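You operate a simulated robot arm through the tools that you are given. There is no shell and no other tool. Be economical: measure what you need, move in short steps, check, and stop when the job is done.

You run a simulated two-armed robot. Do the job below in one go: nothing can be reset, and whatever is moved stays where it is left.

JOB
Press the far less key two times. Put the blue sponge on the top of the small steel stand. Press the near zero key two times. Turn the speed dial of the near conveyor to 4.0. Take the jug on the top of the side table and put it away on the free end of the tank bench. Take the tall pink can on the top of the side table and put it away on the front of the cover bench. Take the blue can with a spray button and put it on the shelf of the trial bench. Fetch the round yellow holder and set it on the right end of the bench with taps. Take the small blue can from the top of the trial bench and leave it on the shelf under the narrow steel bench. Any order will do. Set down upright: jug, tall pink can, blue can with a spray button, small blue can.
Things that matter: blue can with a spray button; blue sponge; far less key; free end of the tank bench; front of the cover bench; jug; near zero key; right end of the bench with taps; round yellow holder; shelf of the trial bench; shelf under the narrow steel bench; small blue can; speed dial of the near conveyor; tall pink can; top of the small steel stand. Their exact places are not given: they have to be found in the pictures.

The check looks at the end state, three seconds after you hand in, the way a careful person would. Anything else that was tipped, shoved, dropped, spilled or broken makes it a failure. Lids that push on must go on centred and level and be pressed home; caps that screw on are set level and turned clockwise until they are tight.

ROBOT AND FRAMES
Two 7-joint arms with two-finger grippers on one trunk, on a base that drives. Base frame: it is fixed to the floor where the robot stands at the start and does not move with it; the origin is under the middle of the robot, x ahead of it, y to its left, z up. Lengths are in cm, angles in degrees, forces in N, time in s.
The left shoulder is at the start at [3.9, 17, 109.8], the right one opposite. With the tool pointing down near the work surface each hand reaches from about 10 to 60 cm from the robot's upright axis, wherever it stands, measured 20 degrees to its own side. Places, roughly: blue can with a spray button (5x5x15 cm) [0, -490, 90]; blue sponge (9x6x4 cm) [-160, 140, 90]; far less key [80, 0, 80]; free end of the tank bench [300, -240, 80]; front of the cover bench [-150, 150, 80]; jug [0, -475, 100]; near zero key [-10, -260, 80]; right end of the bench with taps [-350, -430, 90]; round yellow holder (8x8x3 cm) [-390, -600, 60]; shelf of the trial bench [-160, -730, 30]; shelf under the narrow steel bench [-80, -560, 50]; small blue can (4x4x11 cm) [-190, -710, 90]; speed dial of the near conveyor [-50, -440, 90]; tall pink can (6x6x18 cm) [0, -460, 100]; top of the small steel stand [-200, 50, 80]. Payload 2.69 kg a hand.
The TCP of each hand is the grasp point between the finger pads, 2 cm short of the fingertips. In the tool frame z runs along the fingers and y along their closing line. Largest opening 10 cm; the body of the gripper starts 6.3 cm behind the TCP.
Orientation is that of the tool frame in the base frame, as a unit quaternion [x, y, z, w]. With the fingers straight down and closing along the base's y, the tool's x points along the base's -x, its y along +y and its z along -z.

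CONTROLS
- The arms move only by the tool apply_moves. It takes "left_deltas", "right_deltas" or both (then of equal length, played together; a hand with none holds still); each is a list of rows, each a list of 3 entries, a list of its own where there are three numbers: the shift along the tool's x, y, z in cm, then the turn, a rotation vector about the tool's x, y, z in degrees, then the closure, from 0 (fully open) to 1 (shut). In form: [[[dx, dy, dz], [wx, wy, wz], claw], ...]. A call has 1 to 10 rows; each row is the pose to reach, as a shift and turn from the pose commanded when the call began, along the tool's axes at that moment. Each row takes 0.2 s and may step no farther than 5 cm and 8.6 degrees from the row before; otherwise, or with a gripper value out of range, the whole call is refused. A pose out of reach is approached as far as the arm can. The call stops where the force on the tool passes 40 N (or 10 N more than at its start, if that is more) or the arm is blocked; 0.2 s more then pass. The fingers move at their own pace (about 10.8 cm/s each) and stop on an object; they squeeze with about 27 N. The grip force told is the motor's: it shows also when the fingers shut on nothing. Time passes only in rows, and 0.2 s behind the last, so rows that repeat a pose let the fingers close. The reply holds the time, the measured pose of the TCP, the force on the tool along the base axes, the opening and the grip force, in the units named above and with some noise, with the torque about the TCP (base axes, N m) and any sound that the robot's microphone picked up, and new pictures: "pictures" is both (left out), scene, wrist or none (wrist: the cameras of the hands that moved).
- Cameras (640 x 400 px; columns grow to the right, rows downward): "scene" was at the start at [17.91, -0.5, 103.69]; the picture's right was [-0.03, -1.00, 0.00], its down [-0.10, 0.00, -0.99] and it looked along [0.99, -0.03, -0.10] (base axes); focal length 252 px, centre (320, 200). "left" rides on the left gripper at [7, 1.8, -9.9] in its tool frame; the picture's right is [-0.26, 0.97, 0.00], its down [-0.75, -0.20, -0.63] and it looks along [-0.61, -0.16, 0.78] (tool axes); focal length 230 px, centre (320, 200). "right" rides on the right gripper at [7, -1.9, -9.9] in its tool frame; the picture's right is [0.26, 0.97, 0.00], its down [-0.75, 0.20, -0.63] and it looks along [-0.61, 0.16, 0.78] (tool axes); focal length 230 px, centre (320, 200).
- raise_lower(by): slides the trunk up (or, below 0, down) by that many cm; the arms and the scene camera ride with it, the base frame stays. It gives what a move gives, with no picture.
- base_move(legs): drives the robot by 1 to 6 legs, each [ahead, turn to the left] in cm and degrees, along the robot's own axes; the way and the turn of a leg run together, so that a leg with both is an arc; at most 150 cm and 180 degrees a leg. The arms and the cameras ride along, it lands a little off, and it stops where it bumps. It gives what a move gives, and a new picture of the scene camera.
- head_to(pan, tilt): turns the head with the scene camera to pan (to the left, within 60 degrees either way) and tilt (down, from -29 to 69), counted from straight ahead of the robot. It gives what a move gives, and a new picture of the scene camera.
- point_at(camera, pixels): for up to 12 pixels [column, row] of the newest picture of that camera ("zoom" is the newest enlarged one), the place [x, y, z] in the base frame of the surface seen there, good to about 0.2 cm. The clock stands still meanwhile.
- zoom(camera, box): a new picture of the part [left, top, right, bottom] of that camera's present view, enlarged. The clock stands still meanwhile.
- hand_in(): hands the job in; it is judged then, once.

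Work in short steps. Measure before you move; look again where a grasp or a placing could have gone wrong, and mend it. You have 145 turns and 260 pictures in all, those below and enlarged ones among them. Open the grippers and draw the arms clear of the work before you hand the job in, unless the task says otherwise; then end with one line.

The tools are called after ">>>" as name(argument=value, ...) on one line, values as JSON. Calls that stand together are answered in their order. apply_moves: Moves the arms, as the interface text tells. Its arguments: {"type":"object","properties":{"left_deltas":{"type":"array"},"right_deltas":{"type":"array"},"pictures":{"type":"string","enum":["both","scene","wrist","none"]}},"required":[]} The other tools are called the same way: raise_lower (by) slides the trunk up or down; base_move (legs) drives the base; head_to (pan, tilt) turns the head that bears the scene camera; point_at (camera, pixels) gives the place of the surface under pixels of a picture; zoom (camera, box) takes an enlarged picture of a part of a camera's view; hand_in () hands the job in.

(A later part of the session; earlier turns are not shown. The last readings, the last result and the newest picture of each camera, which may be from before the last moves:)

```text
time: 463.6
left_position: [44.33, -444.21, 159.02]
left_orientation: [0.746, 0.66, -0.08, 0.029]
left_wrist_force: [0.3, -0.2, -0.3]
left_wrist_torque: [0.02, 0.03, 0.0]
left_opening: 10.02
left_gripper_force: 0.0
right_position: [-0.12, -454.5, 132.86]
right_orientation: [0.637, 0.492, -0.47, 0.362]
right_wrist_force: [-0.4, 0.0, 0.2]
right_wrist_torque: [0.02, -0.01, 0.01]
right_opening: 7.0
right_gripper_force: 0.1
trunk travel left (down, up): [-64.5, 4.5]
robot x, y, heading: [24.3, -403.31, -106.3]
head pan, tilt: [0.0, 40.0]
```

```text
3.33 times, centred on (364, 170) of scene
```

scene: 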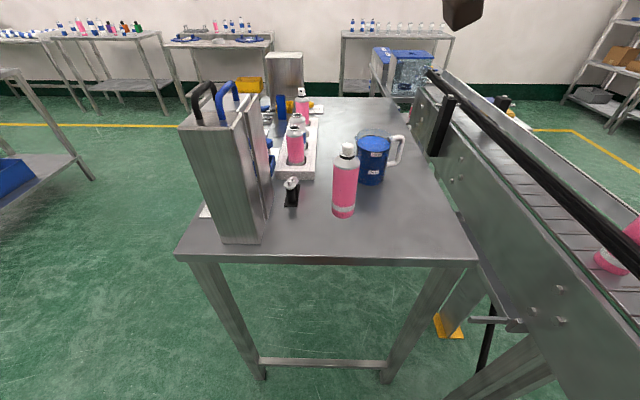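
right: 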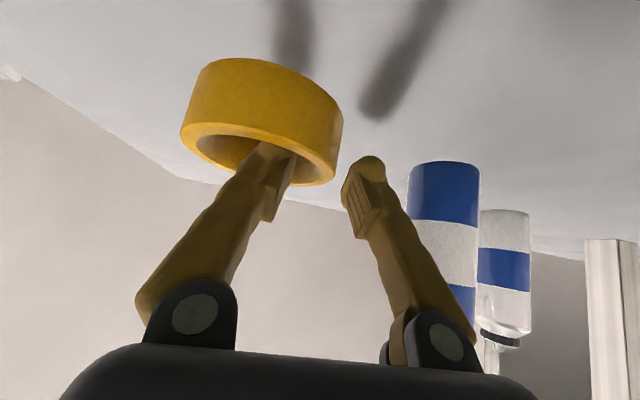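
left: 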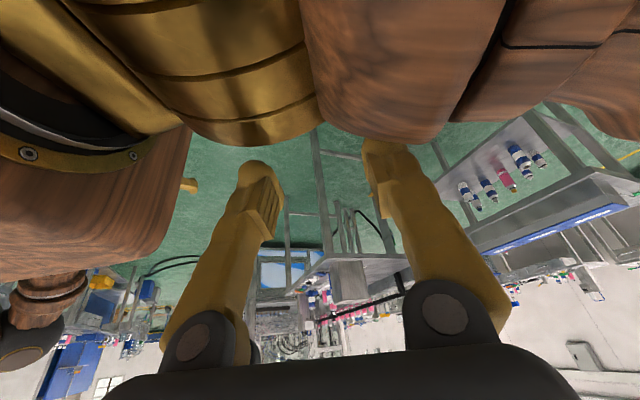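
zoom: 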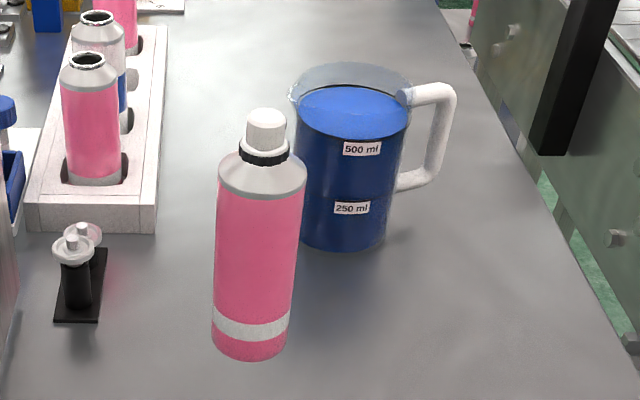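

Pink centre ≈[2.0,−459.9], jug centre ≈[−9.4,−470] with handle towards 183°. I'll drive 9 cm closer, pitch the left hand to 28° below horizontal, shift the right aside and up, and lower the trunk 15 cm.

>>> base_move(legs=[[9, 0]])

>>> apply_moves(left_deltas=[[[0, 0, 0], [0.74, -7.7, 1.2], 0.2], [[0, 0, 0], [1.5, -15.5, 2.5], 0.2], [[0, 0, 0], [2.2, -23.2, 3.7], 0.2], [[0, 0, 0], [3, -31, 5], 0.2], [[0, 0, 0], [3.7, -38.7, 6.2], 0.2], [[0, 0, 0], [4.5, -46.4, 7.4], 0.2], [[0, 0, 0], [5.2, -54.2, 8.7], 0.2], [[0, 0, 0], [5.95, -61.9, 9.9], 0.2]], right_deltas=[[[-1, -1.5, -0.3], [0, 0, 0], 0], [[-2, -3, -0.6], [0, 0, 0], 0], [[-3, -4.5, -0.9], [0, 0, 0], 0], [[-4, -6, -1.2], [0, 0, 0], 0], [[-5, -7.5, -1.5], [0, 0, 0], 0], [[-6, -9, -1.8], [0, 0, 0], 0], [[-7, -10.5, -2.1], [0, 0, 0], 0], [[-8, -12, -2.4], [0, 0, 0], 0]], pictures="none")

>>> raise_lower(by=-15)

```text
time: 464.7
left_position: [41.91, -452.71, 159.12]
left_orientation: [0.747, 0.659, -0.081, 0.029]
left_wrist_force: [0.2, 0.1, 0.1]
left_wrist_torque: [-0.02, -0.02, 0.02]
left_opening: 10.0
left_gripper_force: 0.0
right_position: [-2.66, -463.06, 133.06]
right_orientation: [0.637, 0.491, -0.47, 0.362]
right_wrist_force: [0.8, -0.2, 1.2]
right_wrist_torque: [0.05, 0.0, 0.0]
right_opening: 7.0
right_gripper_force: 0.0
trunk travel left (down, up): [-64.5, 4.5]
robot x, y, heading: [21.52, -412.05, -106.0]
head pan, tilt: [0.0, 40.0]
```

scene: 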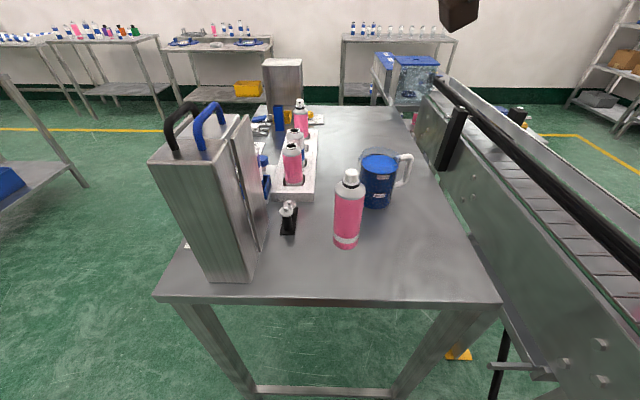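

```text
time: 466.5
left_position: [42.21, -451.83, 158.96]
left_orientation: [0.652, 0.483, -0.48, 0.333]
left_wrist_force: [-0.1, 0.1, 0.1]
left_wrist_torque: [-0.01, 0.0, -0.03]
left_opening: 7.96
left_gripper_force: 0.2
right_position: [-14.13, -458.79, 141.78]
right_orientation: [0.634, 0.49, -0.473, 0.365]
right_wrist_force: [-0.2, 0.0, -0.3]
right_wrist_torque: [0.02, -0.03, 0.02]
right_opening: 10.02
right_gripper_force: 0.1
trunk travel left (down, up): [-64.5, 4.5]
robot x, y, heading: [21.9, -412.19, -106.2]
head pan, tilt: [0.0, 40.0]
```

```text
time: 468.2
left_position: [42.24, -451.68, 143.97]
left_orientation: [0.651, 0.482, -0.482, 0.334]
left_wrist_force: [-0.8, 0.7, 0.4]
left_wrist_torque: [0.0, -0.02, 0.0]
left_opening: 7.99
left_gripper_force: 0.0
right_position: [-14.02, -459.01, 126.87]
right_orientation: [0.636, 0.489, -0.474, 0.363]
right_wrist_force: [0.1, 1.0, -0.6]
right_wrist_torque: [-0.02, 0.0, -0.01]
right_opening: 9.99
right_gripper_force: 0.1
trunk travel left (down, up): [-49.5, 19.5]
robot x, y, heading: [21.63, -411.76, -106.2]
head pan, tilt: [0.0, 40.0]
```

Left hand is tilted 18°; I'll bring it back, across, and down in front of the pink can, ending 12 cm short at 28° tilt.

>>> apply_moves(left_deltas=[[[1.55, -0.2, -4.7], [0, 0, 0], 0.2], [[3.1, -0.34, -9.4], [0, 0, 0], 0.2], [[4.4, -4.7, -7.4], [0, 0, 0], 0.2], [[5.8, -9, -5.5], [0, 0, 0], 0.2], [[7.1, -13.3, -3.5], [0, 0, 0], 0.2], [[8.4, -17.7, -1.5], [0, 0, 0], 0.2], [[9.7, -22, 0.5], [0, 0, 0], 0.2], [[11.1, -26.3, 2.4], [0, 0, 0], 0.2], [[12.4, -30.7, 4.4], [0, 0, 0], 0.2], [[13.7, -35, 6.4], [0, 0, 0], 0.2]], pictures="none")

>>> apply_moves(left_deltas=[[[4, 0.1, 1.3], [0, 2, 0], 0.2], [[8, 0.2, 2.6], [0, 4, 0], 0.2], [[12, 0.4, 4], [0, 6, 0], 0.2], [[16, 0.5, 5.3], [0, 8, 0], 0.2], [[20.1, 0.6, 6.6], [0, 10, 0], 0.2], [[20.9, 0.6, 11], [0, 10, 0], 0.2], [[21.6, 0.6, 15.4], [0, 10, 0], 0.2], [[21.6, 0.6, 15.4], [0, 10, 0], 0.2]])

>>> point_at(camera="scene", pixels=[[347, 215], [336, 215], [358, 215], [380, 180], [372, 185], [392, 185]])

```text
time: 470.4
left_position: [7.95, -442.56, 131.44]
left_orientation: [0.639, 0.49, -0.494, 0.327]
left_wrist_force: [-0.4, -0.7, 0.3]
left_wrist_torque: [-0.06, -0.03, 0.02]
left_opening: 8.01
left_gripper_force: 0.1
left hand out of reach, approached as far as the arm can: row 3, 4, 5, 6, 7, 8
right_position: [-14.12, -459.04, 126.75]
right_orientation: [0.635, 0.489, -0.474, 0.365]
right_wrist_force: [-0.1, 0.7, 0.5]
right_wrist_torque: [0.0, 0.02, -0.02]
right_opening: 10.0
right_gripper_force: 0.0
trunk travel left (down, up): [-49.5, 19.5]
robot x, y, heading: [21.6, -412.27, -106.2]
head pan, tilt: [0.0, 40.0]
```

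```text
time: 471.0
left_position: [7.06, -439.83, 132.07]
left_orientation: [0.598, 0.542, -0.543, 0.233]
left_wrist_force: [0.0, 0.8, 0.3]
left_wrist_torque: [0.01, 0.03, 0.05]
left_opening: 7.98
left_gripper_force: 0.0
right_position: [-13.19, -456.52, 128.03]
right_orientation: [0.629, 0.487, -0.48, 0.37]
right_wrist_force: [1.0, 0.5, 0.1]
right_wrist_torque: [0.01, 0.01, 0.0]
right_opening: 9.99
right_gripper_force: 0.0
trunk travel left (down, up): [-49.5, 19.5]
robot x, y, heading: [21.61, -411.99, -106.0]
head pan, tilt: [0.0, 40.0]
stopped in row 2 (left hand): the arm was blocked; the commanded pose is now the measured one
```

scene: 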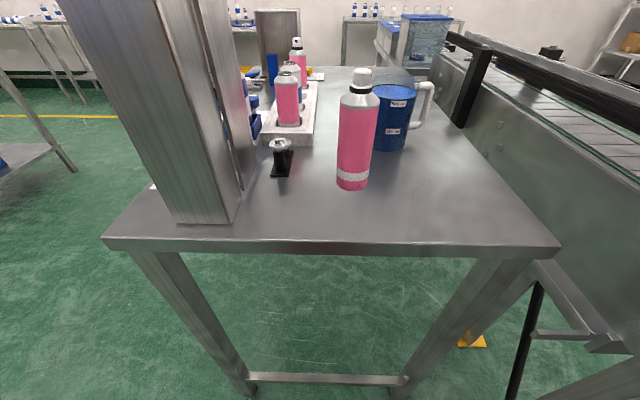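
left: 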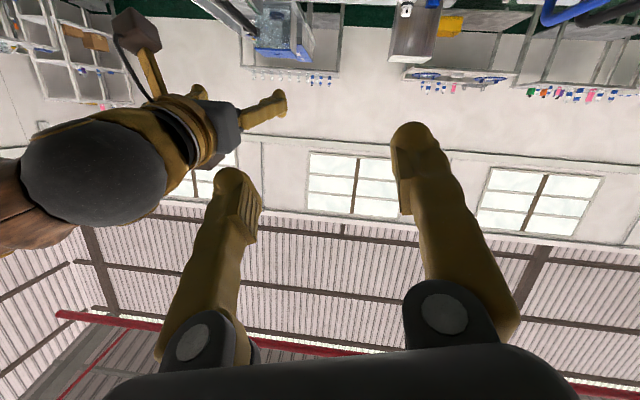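

```text
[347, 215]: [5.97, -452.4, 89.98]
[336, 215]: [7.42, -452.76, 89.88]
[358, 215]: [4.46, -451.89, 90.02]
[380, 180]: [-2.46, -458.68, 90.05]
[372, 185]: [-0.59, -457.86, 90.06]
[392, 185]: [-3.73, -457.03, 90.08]
```

The left arm can't cross over, but turning the robot 24° right puts the pink can on its left side. I'll back 8 cm, turn, level the left wrist while moving it left, and go to 14 cm before the pink can.

>>> base_move(legs=[[-8, 0], [0, -24]])

>>> apply_moves(left_deltas=[[[-1.5, 4.5, 0], [0, 0, 3.2], 0.2], [[-3.1, 9, 0], [0, 0, 6.4], 0.2], [[-4.6, 13.5, 0], [0, 0, 9.6], 0.2], [[-6.2, 18, 0], [0, 0, 12.8], 0.2], [[-7.7, 22.5, 0], [0, 0, 16], 0.2], [[-9.3, 27, 0], [0, 0, 19], 0.2]], pictures="scene")

```text
time: 473.4
left_position: [-1.14, -424.08, 131.78]
left_orientation: [0.699, 0.409, -0.576, 0.115]
left_wrist_force: [0.5, 1.0, 0.9]
left_wrist_torque: [0.06, 0.0, 0.01]
left_opening: 8.01
left_gripper_force: 0.0
right_position: [-26.52, -431.12, 127.7]
right_orientation: [0.719, 0.345, -0.545, 0.26]
right_wrist_force: [0.6, 0.7, 0.7]
right_wrist_torque: [0.04, -0.03, -0.02]
right_opening: 10.01
right_gripper_force: 0.0
trunk travel left (down, up): [-49.5, 19.5]
robot x, y, heading: [24.38, -404.62, -130.4]
head pan, tilt: [0.0, 40.0]
```

scene: 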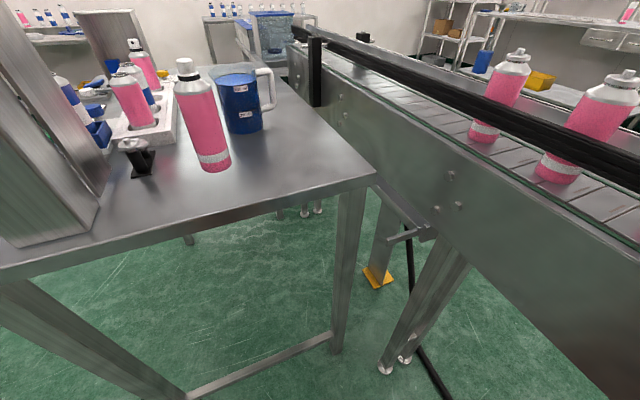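

```text
time: 474.8
left_position: [15.63, -448.88, 138.25]
left_orientation: [0.752, 0.288, -0.555, 0.21]
left_wrist_force: [0.5, -0.1, -0.7]
left_wrist_torque: [-0.01, 0.03, -0.07]
left_opening: 7.98
left_gripper_force: 0.1
left hand out of reach, approached as far as the arm can: row 2, 3, 4, 5, 6
right_position: [-24.94, -429.92, 128.47]
right_orientation: [0.713, 0.343, -0.552, 0.261]
right_wrist_force: [0.3, -0.8, -1.0]
right_wrist_torque: [0.02, -0.02, -0.05]
right_opening: 10.02
right_gripper_force: 0.1
trunk travel left (down, up): [-49.5, 19.5]
robot x, y, heading: [24.58, -404.69, -130.4]
head pan, tilt: [0.0, 40.0]
```

scene: 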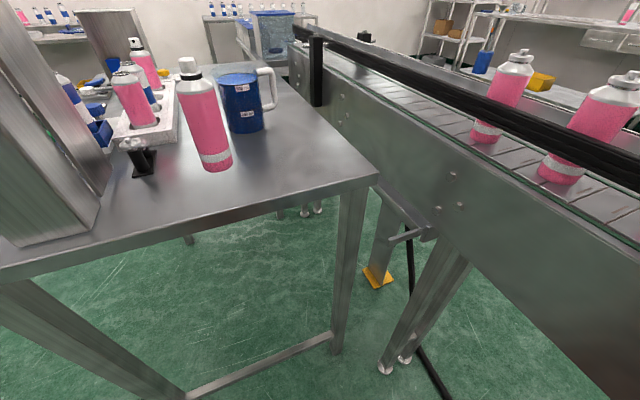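

The wrist is level now. I'll descend to the pre-grasp point and look with the wrist camera.

>>> apply_moves(left_deltas=[[[4, -0.1, 1.8], [0, 0, 0], 0.2], [[8, -0.2, 3.6], [0, 0, 0], 0.2], [[12, -0.3, 5.4], [0, 0, 0], 0.2], [[16, -0.4, 7.1], [0, 0, 0], 0.2], [[20, -0.5, 8.9], [0, 0, 0], 0.2], [[24, -0.6, 10.6], [0, 0, 0], 0.2], [[28, -0.7, 12.4], [0, 0, 0], 0.2], [[31.8, -0.7, 14.1], [0, 0, 0], 0.2], [[31.8, -0.7, 14.1], [0, 0, 0], 0.2]])

>>> point_at(camera="left", pixels=[[320, 90], [300, 90], [340, 90], [320, 60], [320, 120], [280, 90], [360, 90]])

>>> point_at(camera="scene", pixels=[[205, 120], [190, 115], [222, 125], [208, 160], [240, 110], [262, 100], [222, 105]])

```text
time: 476.8
left_position: [12.04, -450.67, 103.83]
left_orientation: [0.752, 0.286, -0.555, 0.211]
left_wrist_force: [0.1, -0.2, -0.5]
left_wrist_torque: [0.01, -0.01, 0.01]
left_opening: 8.02
left_gripper_force: 0.0
left hand out of reach, approached as far as the arm can: row 1, 2, 3, 4, 5, 6
right_position: [-25.22, -429.68, 128.45]
right_orientation: [0.713, 0.342, -0.552, 0.263]
right_wrist_force: [0.5, -0.2, 0.3]
right_wrist_torque: [-0.01, 0.03, -0.01]
right_opening: 10.0
right_gripper_force: 0.1
trunk travel left (down, up): [-49.5, 19.5]
robot x, y, heading: [24.26, -404.6, -130.3]
head pan, tilt: [0.0, 40.0]
```

scene: 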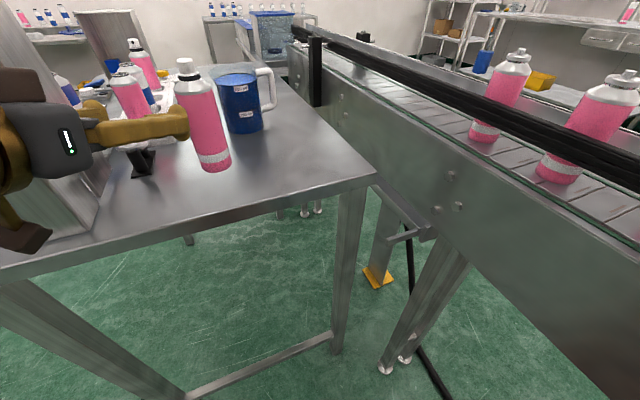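
left: 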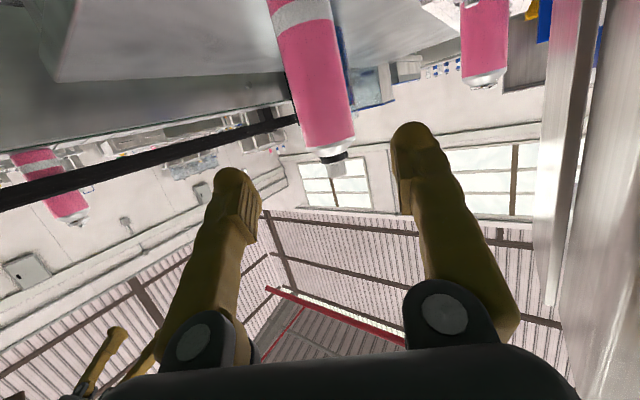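

```text
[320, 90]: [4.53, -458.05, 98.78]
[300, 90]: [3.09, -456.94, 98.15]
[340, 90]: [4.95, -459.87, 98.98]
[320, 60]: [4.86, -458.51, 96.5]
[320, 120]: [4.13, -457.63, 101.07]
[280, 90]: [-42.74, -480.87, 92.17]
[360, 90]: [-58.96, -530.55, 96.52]
```

```text
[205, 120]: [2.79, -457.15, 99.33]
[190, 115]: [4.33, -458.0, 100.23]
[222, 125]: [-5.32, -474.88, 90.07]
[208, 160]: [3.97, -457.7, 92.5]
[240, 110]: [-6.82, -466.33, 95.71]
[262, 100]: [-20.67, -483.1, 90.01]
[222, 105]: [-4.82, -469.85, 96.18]
```

Pink can is centred (offset 0.5 cm) with 13.9 cm to go. I'll advance, close and lift 12 cm.

>>> apply_moves(left_deltas=[[[0.2, 0.5, 4.5], [0, 0, 0], 0.2], [[0.2, 0.5, 9], [0, 0, 0], 0.2], [[0.2, 0.5, 12.5], [0, 0, 0], 0.2], [[0.2, 0.5, 13.9], [0, 0, 0], 0.2], [[0.2, 0.5, 13.9], [0, 0, 0], 0.8], [[0.2, 0.5, 13.9], [0, 0, 0], 1], [[0.2, 0.5, 13.9], [0, 0, 0], 1], [[-3.6, 0.5, 12.7], [0, 0, 0], 1], [[-7.4, 0.5, 11.5], [0, 0, 0], 1], [[-11.3, 0.5, 10.3], [0, 0, 0], 1]])

```text
time: 478.9
left_position: [2.44, -459.6, 111.59]
left_orientation: [0.753, 0.285, -0.554, 0.212]
left_wrist_force: [0.2, -0.5, -2.4]
left_wrist_torque: [-0.02, -0.02, 0.0]
left_opening: 4.79
left_gripper_force: 26.7
right_position: [-25.16, -429.52, 128.47]
right_orientation: [0.714, 0.342, -0.552, 0.262]
right_wrist_force: [-0.7, -0.1, -0.4]
right_wrist_torque: [0.01, 0.03, -0.01]
right_opening: 9.95
right_gripper_force: 0.2
trunk travel left (down, up): [-49.5, 19.5]
robot x, y, heading: [24.53, -404.36, -130.1]
head pan, tilt: [0.0, 40.0]
```

scene: 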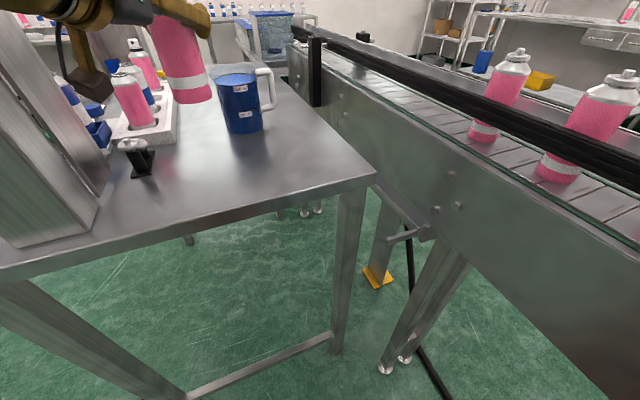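
left: 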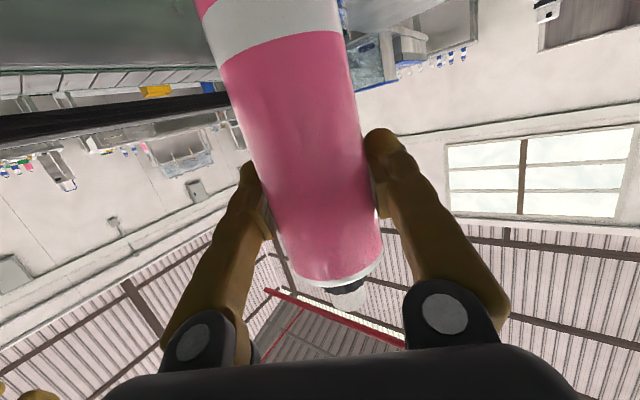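

Pink is held (4.8 cm). I'll lift it high (clear of the enclosure), turn back 18°, drive 10 cm in, and set the right hand's heading and tilt for the jug.

>>> apply_moves(left_deltas=[[[-4.5, 0, -1.4], [0, 0, 0], 1], [[-9, 0, -2.8], [0, 0, 0], 1], [[-13.5, 0, -4.2], [0, 0, 0], 1], [[-18, 0, -5.6], [0, 0, 0], 1], [[-22.4, 0, -7], [0, 0, 0], 1], [[-26.8, 0, -8.3], [0, 0, 0], 1], [[-25.3, 0, -12.8], [0, 0, 0], 1], [[-23.8, 0, -17.3], [0, 0, 0], 1]], pictures="none")

>>> base_move(legs=[[0, 18], [10, 0]])

>>> apply_moves(right_deltas=[[[0, 1.5, 0], [4.6, 2.7, 1.2], 0], [[0, 3, 0], [9.2, 5.5, 2.4], 0], [[0, 4.5, 0], [13.8, 8.2, 3.6], 0], [[0, 6, 0], [18.4, 11, 4.8], 0], [[0, 6, 0], [18.4, 11, 4.8], 0]], pictures="scene")

```text
time: 480.8
left_position: [9.46, -453.58, 138.57]
left_orientation: [0.758, 0.288, -0.547, 0.208]
left_wrist_force: [0.4, 0.5, -2.6]
left_wrist_torque: [-0.03, 0.02, 0.01]
left_opening: 4.82
left_gripper_force: 27.0
right_position: [-25.22, -429.55, 128.41]
right_orientation: [0.714, 0.343, -0.551, 0.263]
right_wrist_force: [-0.6, -0.5, -0.8]
right_wrist_torque: [0.03, 0.0, -0.02]
right_opening: 9.99
right_gripper_force: 0.0
trunk travel left (down, up): [-49.5, 19.5]
robot x, y, heading: [24.39, -404.96, -130.3]
head pan, tilt: [0.0, 40.0]
```

```text
time: 482.9
left_position: [22.1, -463.95, 140.08]
left_orientation: [0.695, 0.398, -0.519, 0.299]
left_wrist_force: [-0.7, -0.5, -1.4]
left_wrist_torque: [0.01, -0.01, 0.0]
left_opening: 4.81
left_gripper_force: 26.9
right_position: [-18.34, -452.28, 128.91]
right_orientation: [0.649, 0.45, -0.505, 0.348]
right_wrist_force: [-0.2, -1.2, 0.7]
right_wrist_torque: [-0.01, 0.0, -0.03]
right_opening: 9.98
right_gripper_force: 0.1
trunk travel left (down, up): [-49.5, 19.5]
robot x, y, heading: [20.33, -413.69, -112.2]
head pan, tilt: [0.0, 40.0]
```

scene: 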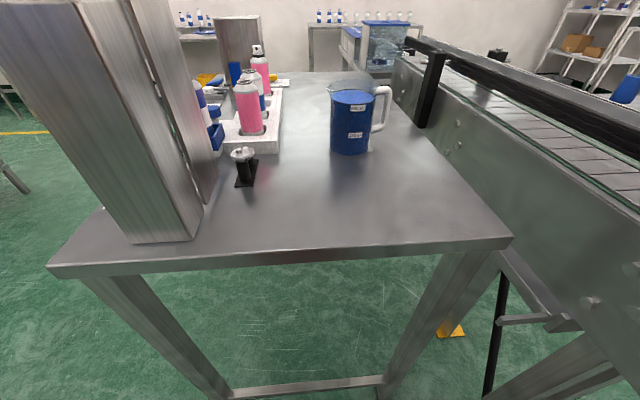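

```text
time: 484.1
left_position: [21.62, -464.88, 137.83]
left_orientation: [0.708, 0.405, -0.503, 0.286]
left_wrist_force: [-1.0, -0.2, -2.3]
left_wrist_torque: [0.01, 0.02, -0.01]
left_opening: 4.79
left_gripper_force: 27.1
right_position: [-13.01, -454.67, 128.66]
right_orientation: [0.761, 0.367, -0.49, 0.215]
right_wrist_force: [-0.6, 0.7, 0.6]
right_wrist_torque: [0.01, -0.01, -0.01]
right_opening: 10.01
right_gripper_force: 0.1
trunk travel left (down, up): [-49.5, 19.5]
robot x, y, heading: [20.61, -414.18, -112.8]
head pan, tilt: [0.0, 40.0]
```

scene: 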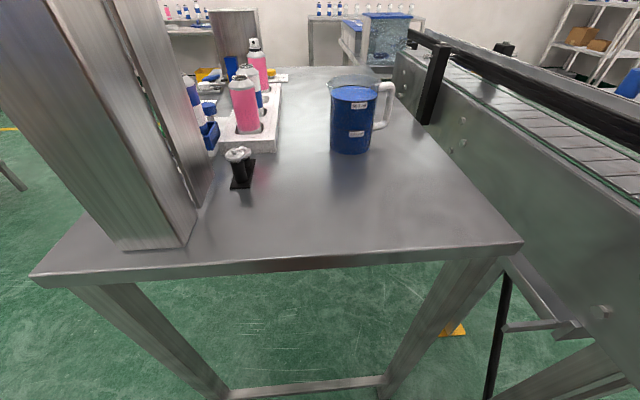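

I'll measure the jug's outline again from this view.

>>> point_at(camera="scene", pixels=[[333, 125], [335, 140], [352, 120], [352, 145], [369, 125], [367, 140], [385, 105], [375, 127], [343, 125], [361, 125], [352, 152]])

>>> zoom(camera="scene", box=[312, 65, 408, 165])

```text
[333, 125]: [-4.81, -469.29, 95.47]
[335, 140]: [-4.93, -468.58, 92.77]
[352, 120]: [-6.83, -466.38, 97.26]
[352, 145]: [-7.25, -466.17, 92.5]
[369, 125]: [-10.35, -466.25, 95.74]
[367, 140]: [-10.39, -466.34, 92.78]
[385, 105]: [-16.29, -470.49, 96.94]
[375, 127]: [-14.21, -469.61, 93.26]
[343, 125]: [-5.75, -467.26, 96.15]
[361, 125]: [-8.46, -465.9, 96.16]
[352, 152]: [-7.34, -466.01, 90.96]
```

```text
4.00 times, centred on (360, 115) of scene
```

zoom: 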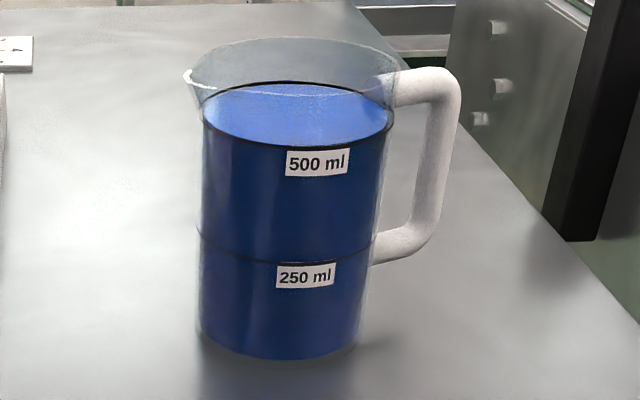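

Jug centre fits to [−8.6,−469.65], radius about 4. I'll move the right hand to 14 cm before it at heading −130° and look.

>>> apply_moves(right_deltas=[[[0, 4.65, 0], [0, 0, 0], 0], [[0, 9.3, 0], [0, 0, 0], 0], [[0, 13.96, 0], [0, 0, 0], 0], [[4.1, 13.96, 1.2], [0, 0, 0], 0], [[8.2, 13.96, 2.4], [0, 0, 0], 0], [[12.3, 13.96, 3.7], [0, 0, 0], 0], [[16.4, 13.96, 4.9], [0, 0, 0], 0], [[20.5, 13.96, 6.1], [0, 0, 0], 0], [[24.5, 13.96, 7.3], [0, 0, 0], 0], [[24.5, 13.96, 7.3], [0, 0, 0], 0]])

>>> point_at(camera="right", pixels=[[320, 80], [290, 80], [350, 80], [270, 80], [370, 80], [320, 50], [320, 110]])

```text
time: 486.5
left_position: [22.49, -463.29, 135.63]
left_orientation: [0.719, 0.415, -0.485, 0.274]
left_wrist_force: [0.7, 1.4, -3.1]
left_wrist_torque: [0.01, 0.01, 0.0]
left_opening: 4.8
left_gripper_force: 27.2
right_position: [-2.8, -458.85, 104.46]
right_orientation: [0.778, 0.328, -0.492, 0.213]
right_wrist_force: [0.6, -0.3, 0.7]
right_wrist_torque: [-0.03, 0.02, 0.02]
right_opening: 10.03
right_gripper_force: 0.0
trunk travel left (down, up): [-49.5, 19.5]
robot x, y, heading: [20.46, -413.66, -112.0]
head pan, tilt: [0.0, 40.0]
stopped in row 10 (right hand): the arm was blocked; the commanded pose is now the measured one
```

scene: 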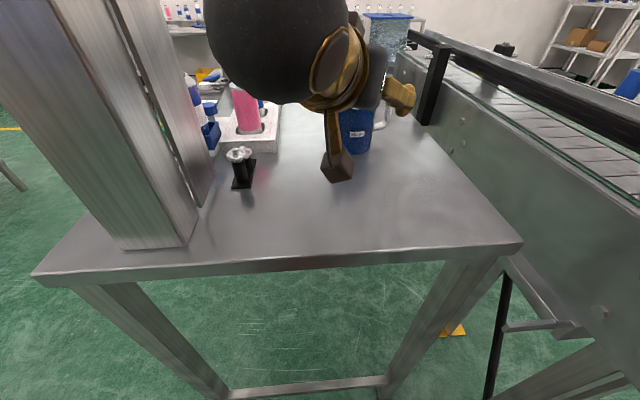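
right: 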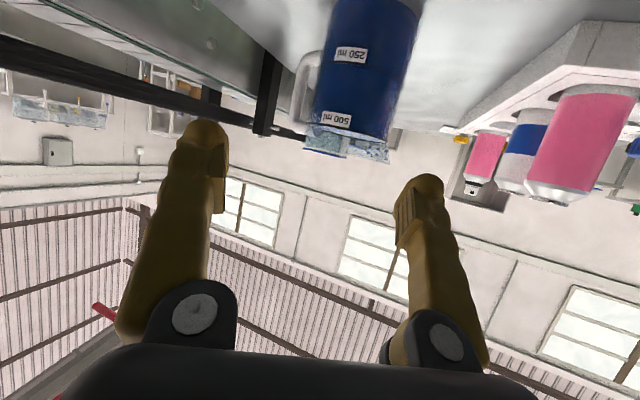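

```text
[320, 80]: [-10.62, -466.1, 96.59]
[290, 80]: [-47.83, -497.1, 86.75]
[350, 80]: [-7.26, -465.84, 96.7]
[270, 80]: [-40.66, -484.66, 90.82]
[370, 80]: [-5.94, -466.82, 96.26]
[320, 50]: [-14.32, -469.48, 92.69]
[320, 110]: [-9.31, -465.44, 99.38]
```

The jug is 3.3 cm to the tool's +y side with 13.9 cm to go, and the handle clears. I'll align, advance and close.

>>> apply_moves(right_deltas=[[[1.8, 3.25, 0], [0, 0, 0], 0], [[1.8, 3.25, 3], [0, 0, 0], 0], [[1.8, 3.25, 6.5], [0, 0, 0], 0], [[1.8, 3.25, 10], [0, 0, 0], 0], [[1.8, 3.25, 13.6], [0, 0, 0], 0], [[1.8, 3.25, 13.6], [0, 0, 0], 0], [[1.8, 3.25, 13.6], [0, 0, 0], 1], [[1.8, 3.25, 13.6], [0, 0, 0], 1]])

```text
time: 488.3
left_position: [22.4, -463.48, 135.77]
left_orientation: [0.718, 0.415, -0.487, 0.274]
left_wrist_force: [0.0, 0.1, -3.2]
left_wrist_torque: [0.0, 0.04, -0.01]
left_opening: 4.76
left_gripper_force: 26.6
right_position: [-9.16, -469.98, 97.81]
right_orientation: [0.778, 0.32, -0.497, 0.213]
right_wrist_force: [5.4, -5.9, 17.7]
right_wrist_torque: [0.15, -0.62, -0.1]
right_opening: 9.27
right_gripper_force: 26.8
trunk travel left (down, up): [-49.5, 19.5]
robot x, y, heading: [20.45, -414.05, -112.3]
head pan, tilt: [0.0, 40.0]
```

scene: 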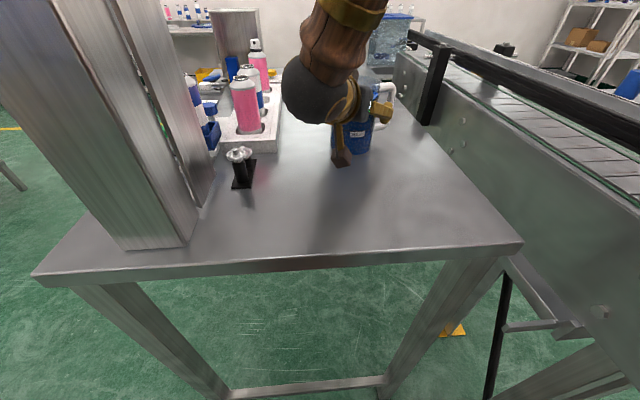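
right: 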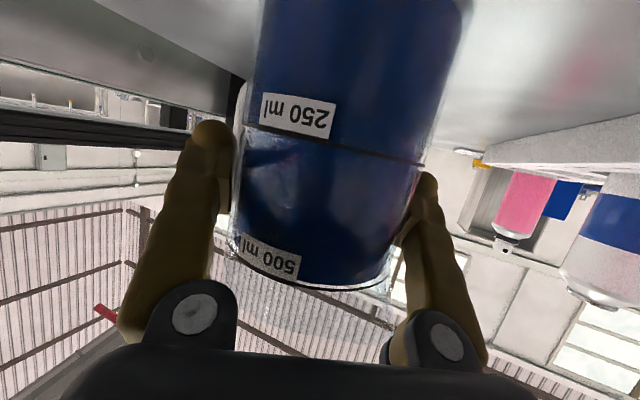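

The jug is gripped at 9.27 cm. I'll lift it slowly 15 cm, level.

>>> apply_moves(right_deltas=[[[0, 0, 0], [0, 0, 0], 1], [[-0.9, 0, -0.4], [0, 0, 0], 1], [[-2.7, 0, -1.3], [0, 0, 0], 1], [[-5, 0, -2.3], [0, 0, 0], 1], [[-7.7, 0, -3.6], [0, 0, 0], 1], [[-10.9, 0, -5.1], [0, 0, 0], 1], [[-13.6, 0, -6.4], [0, 0, 0], 1], [[-13.6, 0, -6.4], [0, 0, 0], 1]])

```text
time: 490.3
left_position: [22.84, -461.84, 133.78]
left_orientation: [0.73, 0.422, -0.469, 0.262]
left_wrist_force: [0.3, 0.9, -2.3]
left_wrist_torque: [-0.01, 0.04, -0.01]
left_opening: 4.8
left_gripper_force: 26.9
right_position: [-9.43, -464.25, 102.92]
right_orientation: [0.825, 0.329, -0.432, 0.155]
right_wrist_force: [-0.1, -0.1, -5.5]
right_wrist_torque: [-0.05, -0.09, 0.03]
right_opening: 8.79
right_gripper_force: 26.6
trunk travel left (down, up): [-49.5, 19.5]
robot x, y, heading: [20.9, -414.13, -112.2]
head pan, tilt: [0.0, 40.0]
stopped in row 8 (right hand): the arm was blocked; the commanded pose is now the measured one
```

scene: 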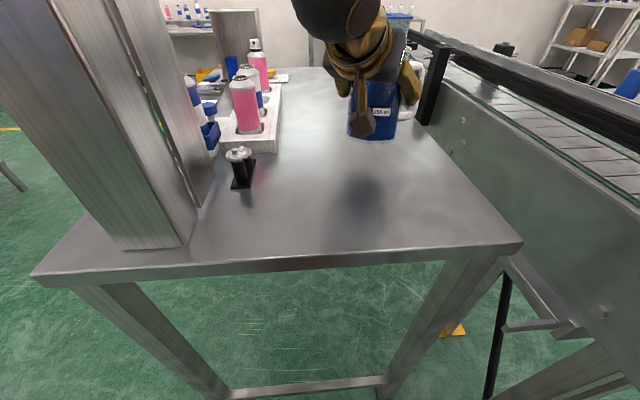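
right: 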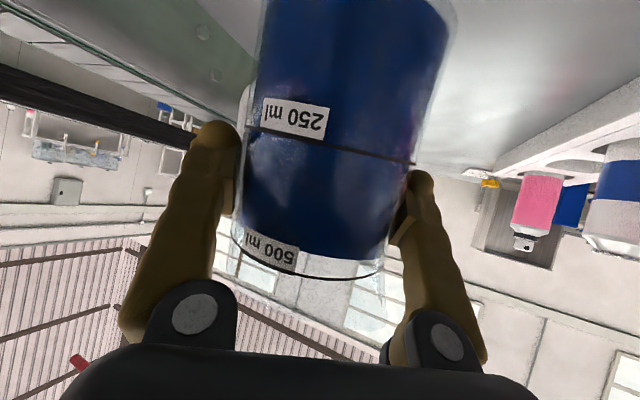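

The jug is off the table but the arm reached a limit and pitched 11°. I'll raise with the trunk, back off slowly, then level it.

>>> raise_lower(by=14)

>>> apply_moves(right_deltas=[[[-0.5, 0, 1], [0, -2, 0], 1], [[-1, 0, 2], [0, -4, 0], 1], [[-1.5, 0, 3], [0, -6, 0], 1], [[-2, 0, 4], [0, -8, 0], 1], [[-2.5, 0, 5], [0, -10.5, 0], 1], [[-2.5, 0, 5], [0, -10.5, 0], 1]])

```text
time: 492.0
left_position: [22.86, -462.19, 147.53]
left_orientation: [0.731, 0.423, -0.468, 0.261]
left_wrist_force: [-0.4, -0.1, -3.1]
left_wrist_torque: [-0.03, -0.02, 0.02]
left_opening: 4.75
left_gripper_force: 26.5
right_position: [-9.33, -464.91, 117.33]
right_orientation: [0.825, 0.325, -0.434, 0.158]
right_wrist_force: [-0.1, -0.5, -5.8]
right_wrist_torque: [-0.02, -0.08, -0.02]
right_opening: 8.77
right_gripper_force: 27.1
trunk travel left (down, up): [-63.5, 5.5]
robot x, y, heading: [20.59, -413.92, -112.2]
head pan, tilt: [0.0, 40.0]
```

```text
time: 493.4
left_position: [22.72, -462.15, 147.64]
left_orientation: [0.73, 0.423, -0.468, 0.262]
left_wrist_force: [-0.9, 0.8, -2.5]
left_wrist_torque: [-0.05, -0.02, 0.0]
left_opening: 4.79
left_gripper_force: 26.2
right_position: [-14.91, -468.58, 117.05]
right_orientation: [0.786, 0.297, -0.509, 0.188]
right_wrist_force: [0.1, 0.1, -5.8]
right_wrist_torque: [-0.01, -0.12, 0.01]
right_opening: 8.8
right_gripper_force: 26.9
trunk travel left (down, up): [-63.5, 5.5]
robot x, y, heading: [21.08, -413.79, -112.2]
head pan, tilt: [0.0, 40.0]
```

scene: 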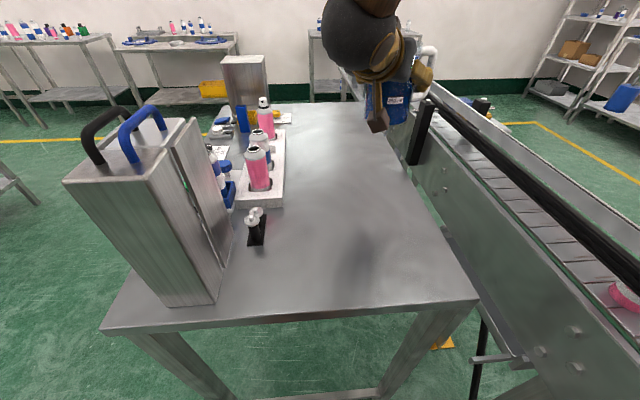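
right: 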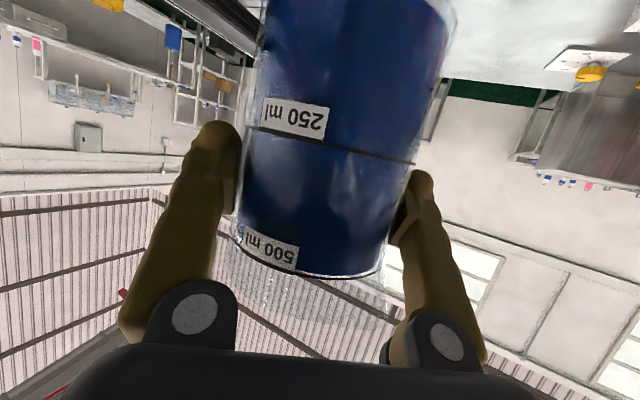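

The jug is level again. I'll draw it closer, back off 20 cm and turn left to face east, keeping clear of the enclosure.

>>> apply_moves(right_deltas=[[[1.2, -1.4, -2.6], [0, 0, 0], 1], [[2.4, -2.9, -5.2], [0, 0, 0], 1], [[3.5, -4.3, -7.8], [0, 0, 0], 1], [[4.7, -5.8, -10.4], [0, 0, 0], 1], [[5.9, -7.2, -13], [0, 0, 0], 1]], pictures="none")

>>> base_move(legs=[[-20, 0], [0, 94]])

>>> head_to(pan=15, tilt=22)

```text
time: 494.8
left_position: [23.6, -460.16, 145.41]
left_orientation: [0.742, 0.432, -0.449, 0.247]
left_wrist_force: [0.4, 0.7, -2.1]
left_wrist_torque: [-0.03, 0.0, -0.02]
left_opening: 4.79
left_gripper_force: 27.1
right_position: [-8.67, -449.77, 114.36]
right_orientation: [0.805, 0.296, -0.489, 0.158]
right_wrist_force: [0.3, 0.2, -5.7]
right_wrist_torque: [0.0, -0.09, -0.02]
right_opening: 8.67
right_gripper_force: 27.0
trunk travel left (down, up): [-63.5, 5.5]
robot x, y, heading: [20.53, -413.55, -112.2]
head pan, tilt: [0.0, 40.0]
stopped in row 5 (right hand): the arm was blocked; the commanded pose is now the measured one
```

```text
time: 500.6
left_position: [71.66, -389.35, 147.86]
left_orientation: [0.166, 0.841, -0.119, 0.501]
left_wrist_force: [0.7, -0.7, -2.7]
left_wrist_torque: [-0.01, 0.0, 0.0]
left_opening: 4.78
left_gripper_force: 27.5
right_position: [62.11, -423.81, 115.44]
right_orientation: [0.342, 0.788, -0.221, 0.461]
right_wrist_force: [0.3, 0.2, -5.9]
right_wrist_torque: [0.14, 0.06, -0.01]
right_opening: 8.44
right_gripper_force: 26.9
trunk travel left (down, up): [-63.5, 5.5]
robot x, y, heading: [28.07, -396.6, -18.5]
head pan, tilt: [0.0, 40.0]
stopped in leg 2: the robot was blocked; the commanded pose is now the measured one
```

scene: 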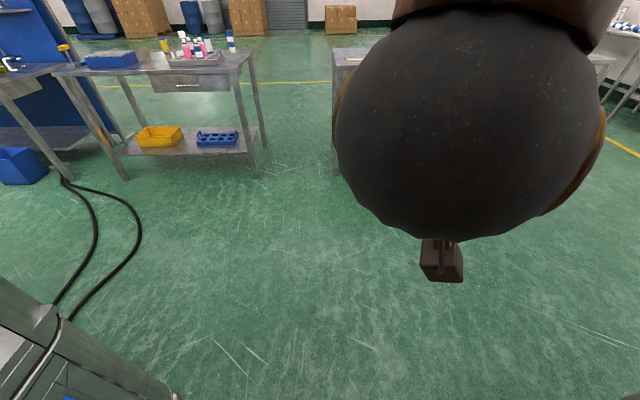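

```text
time: 501.4
left_position: [71.48, -389.5, 147.83]
left_orientation: [0.167, 0.841, -0.119, 0.5]
left_wrist_force: [-0.2, -1.5, -3.6]
left_wrist_torque: [0.0, -0.02, 0.03]
left_opening: 4.8
left_gripper_force: 27.2
right_position: [62.3, -423.51, 115.58]
right_orientation: [0.342, 0.787, -0.218, 0.465]
right_wrist_force: [0.3, -0.8, -7.0]
right_wrist_torque: [0.13, 0.02, 0.01]
right_opening: 8.41
right_gripper_force: 26.9
trunk travel left (down, up): [-63.5, 5.5]
robot x, y, heading: [28.06, -396.54, -18.3]
head pan, tilt: [15.0, 22.0]
```

scene: 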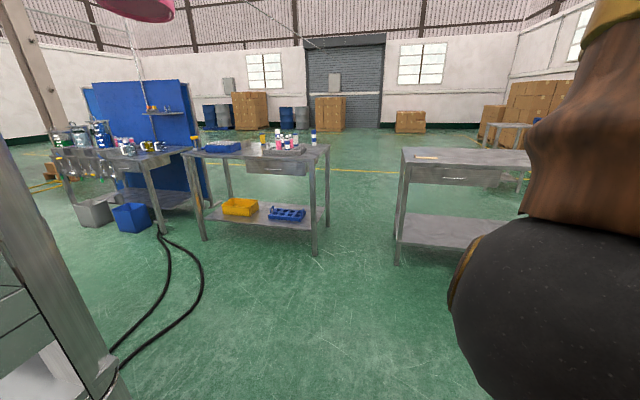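

The jug's grip opening is creeping down (8.4 cm), so I need to be quick. I'll check it and measure the benches.

>>> zoom(camera="right", box=[0, 0, 640, 400])

>>> point_at(camera="scene", pixels=[[230, 157], [280, 158], [310, 150], [200, 155], [330, 145], [315, 250], [205, 238], [420, 155], [160, 150], [130, 152], [400, 262], [145, 165]])

>>> zoom(camera="scene", box=[40, 80, 360, 260])

```text
1.00 times, centred on (320, 200) of right (not enlarged: the box is as wide or as high as the picture)
```

zoom: 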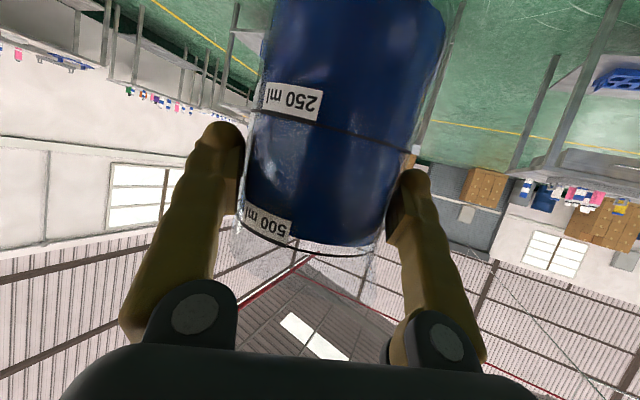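

```text
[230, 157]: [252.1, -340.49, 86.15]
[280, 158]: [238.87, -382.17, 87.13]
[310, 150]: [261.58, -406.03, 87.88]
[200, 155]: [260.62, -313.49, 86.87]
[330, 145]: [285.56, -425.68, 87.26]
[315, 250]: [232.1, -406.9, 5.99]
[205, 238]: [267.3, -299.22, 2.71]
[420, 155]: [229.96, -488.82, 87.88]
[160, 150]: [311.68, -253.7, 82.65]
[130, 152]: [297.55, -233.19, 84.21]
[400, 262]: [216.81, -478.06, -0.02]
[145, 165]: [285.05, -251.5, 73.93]
```

```text
2.00 times, centred on (200, 170) of scene
```

zoom: 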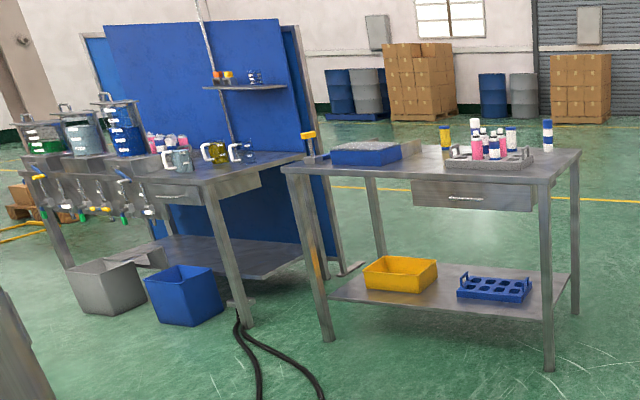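

The tank bench is the left one; its free right end is near px (175,160). I'll measure that end and the floor hoses.

>>> point_at(camera="scene", pixels=[[166, 155], [178, 152], [188, 158], [172, 163], [158, 226], [172, 255], [203, 265], [200, 300], [150, 300], [120, 340], [163, 178], [142, 147]])

>>> zoom(camera="scene", box=[90, 120, 218, 200])

```text
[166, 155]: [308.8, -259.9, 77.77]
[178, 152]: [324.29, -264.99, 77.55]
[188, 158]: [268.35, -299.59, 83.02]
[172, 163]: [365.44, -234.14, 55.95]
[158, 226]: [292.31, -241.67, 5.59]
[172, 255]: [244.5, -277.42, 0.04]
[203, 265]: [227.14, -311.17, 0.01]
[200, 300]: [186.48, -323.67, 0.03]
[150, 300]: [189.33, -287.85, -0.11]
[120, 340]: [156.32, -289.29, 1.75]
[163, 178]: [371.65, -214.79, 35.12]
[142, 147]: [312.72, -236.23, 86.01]
```

```text
5.00 times, centred on (154, 160) of scene
```

zoom: 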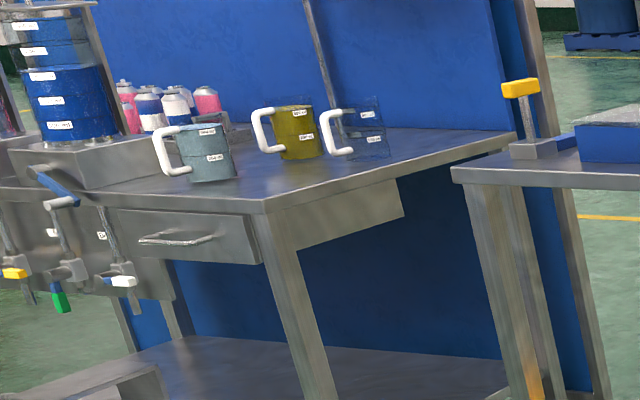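

Free end target is about [302,−249]. I'll extend the jug forward a little, then drive east and north-east to about [239,−253] facing +15°.

>>> apply_moves(right_deltas=[[[-1.6, 1.8, 2.8], [0, -0.9, 0], 1], [[-3.2, 3.7, 5.7], [0, -1.8, 0], 1], [[-4.7, 5.5, 8.5], [0, -2.7, 0], 1], [[-6.3, 7.4, 11.4], [0, -3.6, 0], 1]], pictures="none")

>>> base_move(legs=[[88, 0], [0, 72.3], [100, 0], [85, 0], [0, -39]])

```text
time: 502.6
left_position: [71.07, -388.9, 147.68]
left_orientation: [0.145, 0.853, -0.118, 0.486]
left_wrist_force: [-0.4, 0.0, -2.5]
left_wrist_torque: [0.02, 0.02, 0.03]
left_opening: 4.79
left_gripper_force: 27.0
right_position: [74.37, -429.91, 116.31]
right_orientation: [0.376, 0.756, -0.218, 0.489]
right_wrist_force: [-0.7, 1.3, -6.1]
right_wrist_torque: [0.12, 0.02, 0.02]
right_opening: 8.44
right_gripper_force: 26.8
trunk travel left (down, up): [-63.5, 5.5]
robot x, y, heading: [28.25, -396.21, -18.3]
head pan, tilt: [15.0, 22.0]
stopped in row 4 (right hand): the arm was blocked; the commanded pose is now the measured one
```

```text
time: 503.7
left_position: [71.59, -388.9, 148.44]
left_orientation: [0.143, 0.849, -0.123, 0.494]
left_wrist_force: [0.3, -0.6, -3.1]
left_wrist_torque: [-0.02, -0.05, -0.01]
left_opening: 4.84
left_gripper_force: 27.6
right_position: [75.68, -429.98, 118.0]
right_orientation: [0.381, 0.749, -0.21, 0.5]
right_wrist_force: [0.4, -0.9, -5.6]
right_wrist_torque: [0.11, 0.06, 0.02]
right_opening: 8.43
right_gripper_force: 26.8
trunk travel left (down, up): [-63.5, 5.5]
robot x, y, heading: [30.53, -397.19, -18.6]
head pan, tilt: [15.0, 22.0]
stopped in leg 1: the robot was blocked; the commanded pose is now the measured one
```

scene: 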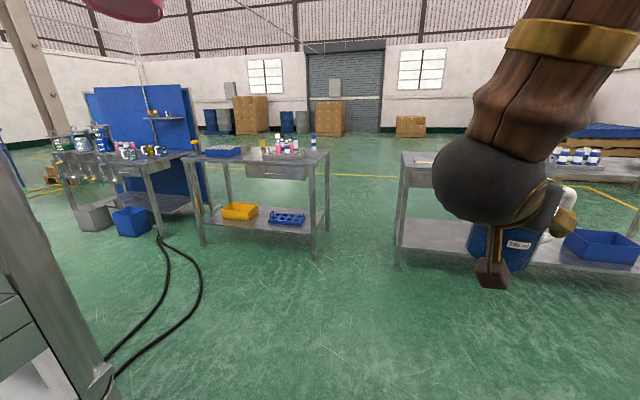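

The left elbow is touching the machine's south face. I'll turn right 25° to free it, move out south-east, then head for the tank bench.

>>> base_move(legs=[[0, -25], [70, 0], [0, 94], [120, 0], [118, 0], [0, -36]])

```text
time: 516.1
left_position: [128.82, -351.57, 150.0]
left_orientation: [-0.362, 0.774, 0.176, 0.488]
left_wrist_force: [2.7, 2.4, -5.6]
left_wrist_torque: [0.11, -0.03, 0.06]
left_opening: 4.82
left_gripper_force: 26.5
right_position: [169.11, -363.76, 118.32]
right_orientation: [-0.118, 0.831, 0.105, 0.533]
right_wrist_force: [2.1, 0.9, -6.8]
right_wrist_torque: [-0.01, 0.05, -0.03]
right_opening: 8.45
right_gripper_force: 26.7
trunk travel left (down, up): [-63.5, 5.5]
robot x, y, heading: [122.57, -394.01, 51.1]
head pan, tilt: [15.0, 22.0]
stopped in leg 4: the robot was blocked; the commanded pose is now the measured one
```

scene: 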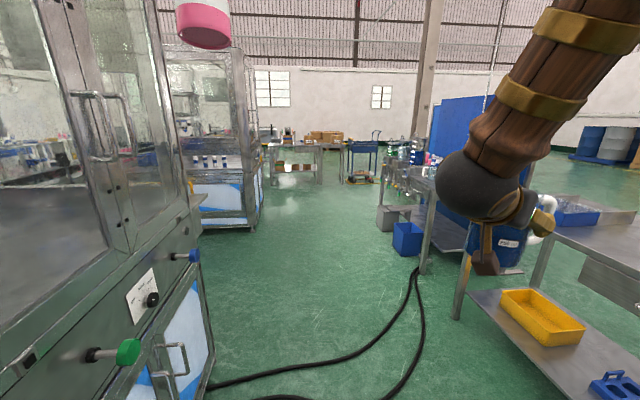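

Still brushing the machine side, so I'll back off, swing further east, and approach again.

>>> base_move(legs=[[-5, 0], [0, -51], [50, 0], [0, 64.5], [150, 0], [0, -48]])

```text
time: 516.8
left_position: [134.99, -346.05, 147.27]
left_orientation: [-0.363, 0.79, 0.172, 0.462]
left_wrist_force: [0.4, -1.5, -3.0]
left_wrist_torque: [0.07, -0.03, 0.0]
left_opening: 4.78
left_gripper_force: 27.3
right_position: [173.77, -359.99, 114.18]
right_orientation: [-0.128, 0.845, 0.089, 0.512]
right_wrist_force: [-0.1, 0.4, -6.1]
right_wrist_torque: [0.01, 0.11, -0.04]
right_opening: 8.44
right_gripper_force: 27.1
trunk travel left (down, up): [-63.5, 5.5]
robot x, y, heading: [121.57, -394.84, 51.7]
head pan, tilt: [15.0, 22.0]
stopped in leg 1: the robot was blocked; the commanded pose is now the measured one
```

scene: 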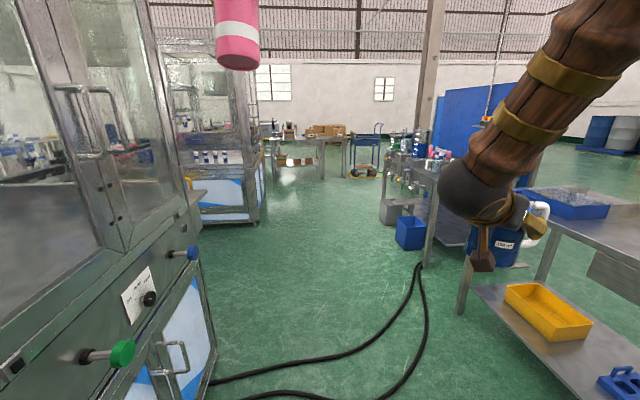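

The left elbow seems wedged at the machine corner. I'll extend the left arm forward (straightening the can too), then turn right and go.

>>> apply_moves(left_deltas=[[[-1.8, 0.2, 3], [0, -3, 0], 1], [[-3.6, 0.5, 6], [0, -6.5, 0], 1], [[-5.4, 0.7, 9], [0, -10, 0], 1], [[-7.2, 1, 12], [0, -13, 0], 1]], pictures="none")

>>> base_move(legs=[[0, -51], [50, 0], [0, 64.5], [150, 0], [0, -48]])

```text
time: 517.8
left_position: [142.01, -333.09, 146.73]
left_orientation: [-0.349, 0.73, 0.202, 0.552]
left_wrist_force: [0.0, 0.0, -2.3]
left_wrist_torque: [-0.01, 0.03, 0.03]
left_opening: 4.81
left_gripper_force: 26.9
right_position: [172.43, -358.13, 114.65]
right_orientation: [-0.133, 0.841, 0.085, 0.517]
right_wrist_force: [-1.2, -1.3, -5.6]
right_wrist_torque: [0.0, 0.13, 0.01]
right_opening: 8.43
right_gripper_force: 26.9
trunk travel left (down, up): [-63.5, 5.5]
robot x, y, heading: [121.68, -394.78, 51.8]
head pan, tilt: [15.0, 22.0]
```

```text
time: 521.7
left_position: [194.36, -371.42, 147.95]
left_orientation: [0.001, 0.803, -0.056, 0.593]
left_wrist_force: [0.3, 1.1, -2.9]
left_wrist_torque: [0.0, 0.0, -0.05]
left_opening: 4.82
left_gripper_force: 26.5
right_position: [194.78, -410.92, 115.95]
right_orientation: [0.243, 0.812, -0.145, 0.51]
right_wrist_force: [0.0, 0.3, -5.5]
right_wrist_torque: [0.08, 0.08, -0.02]
right_opening: 8.44
right_gripper_force: 27.2
trunk travel left (down, up): [-63.5, 5.5]
robot x, y, heading: [137.24, -394.06, -1.9]
head pan, tilt: [15.0, 22.0]
stopped in leg 2: the robot was blocked; the commanded pose is now the measured one
```

scene: 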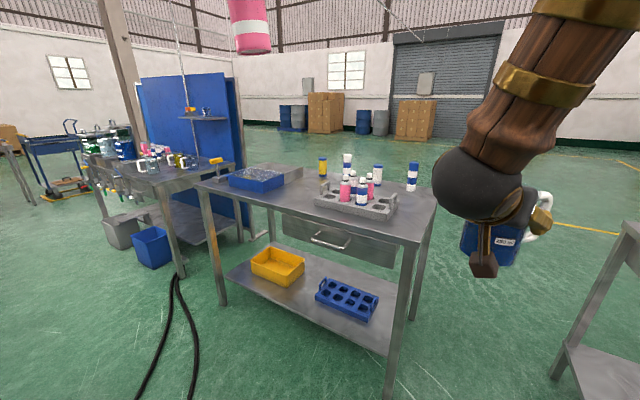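

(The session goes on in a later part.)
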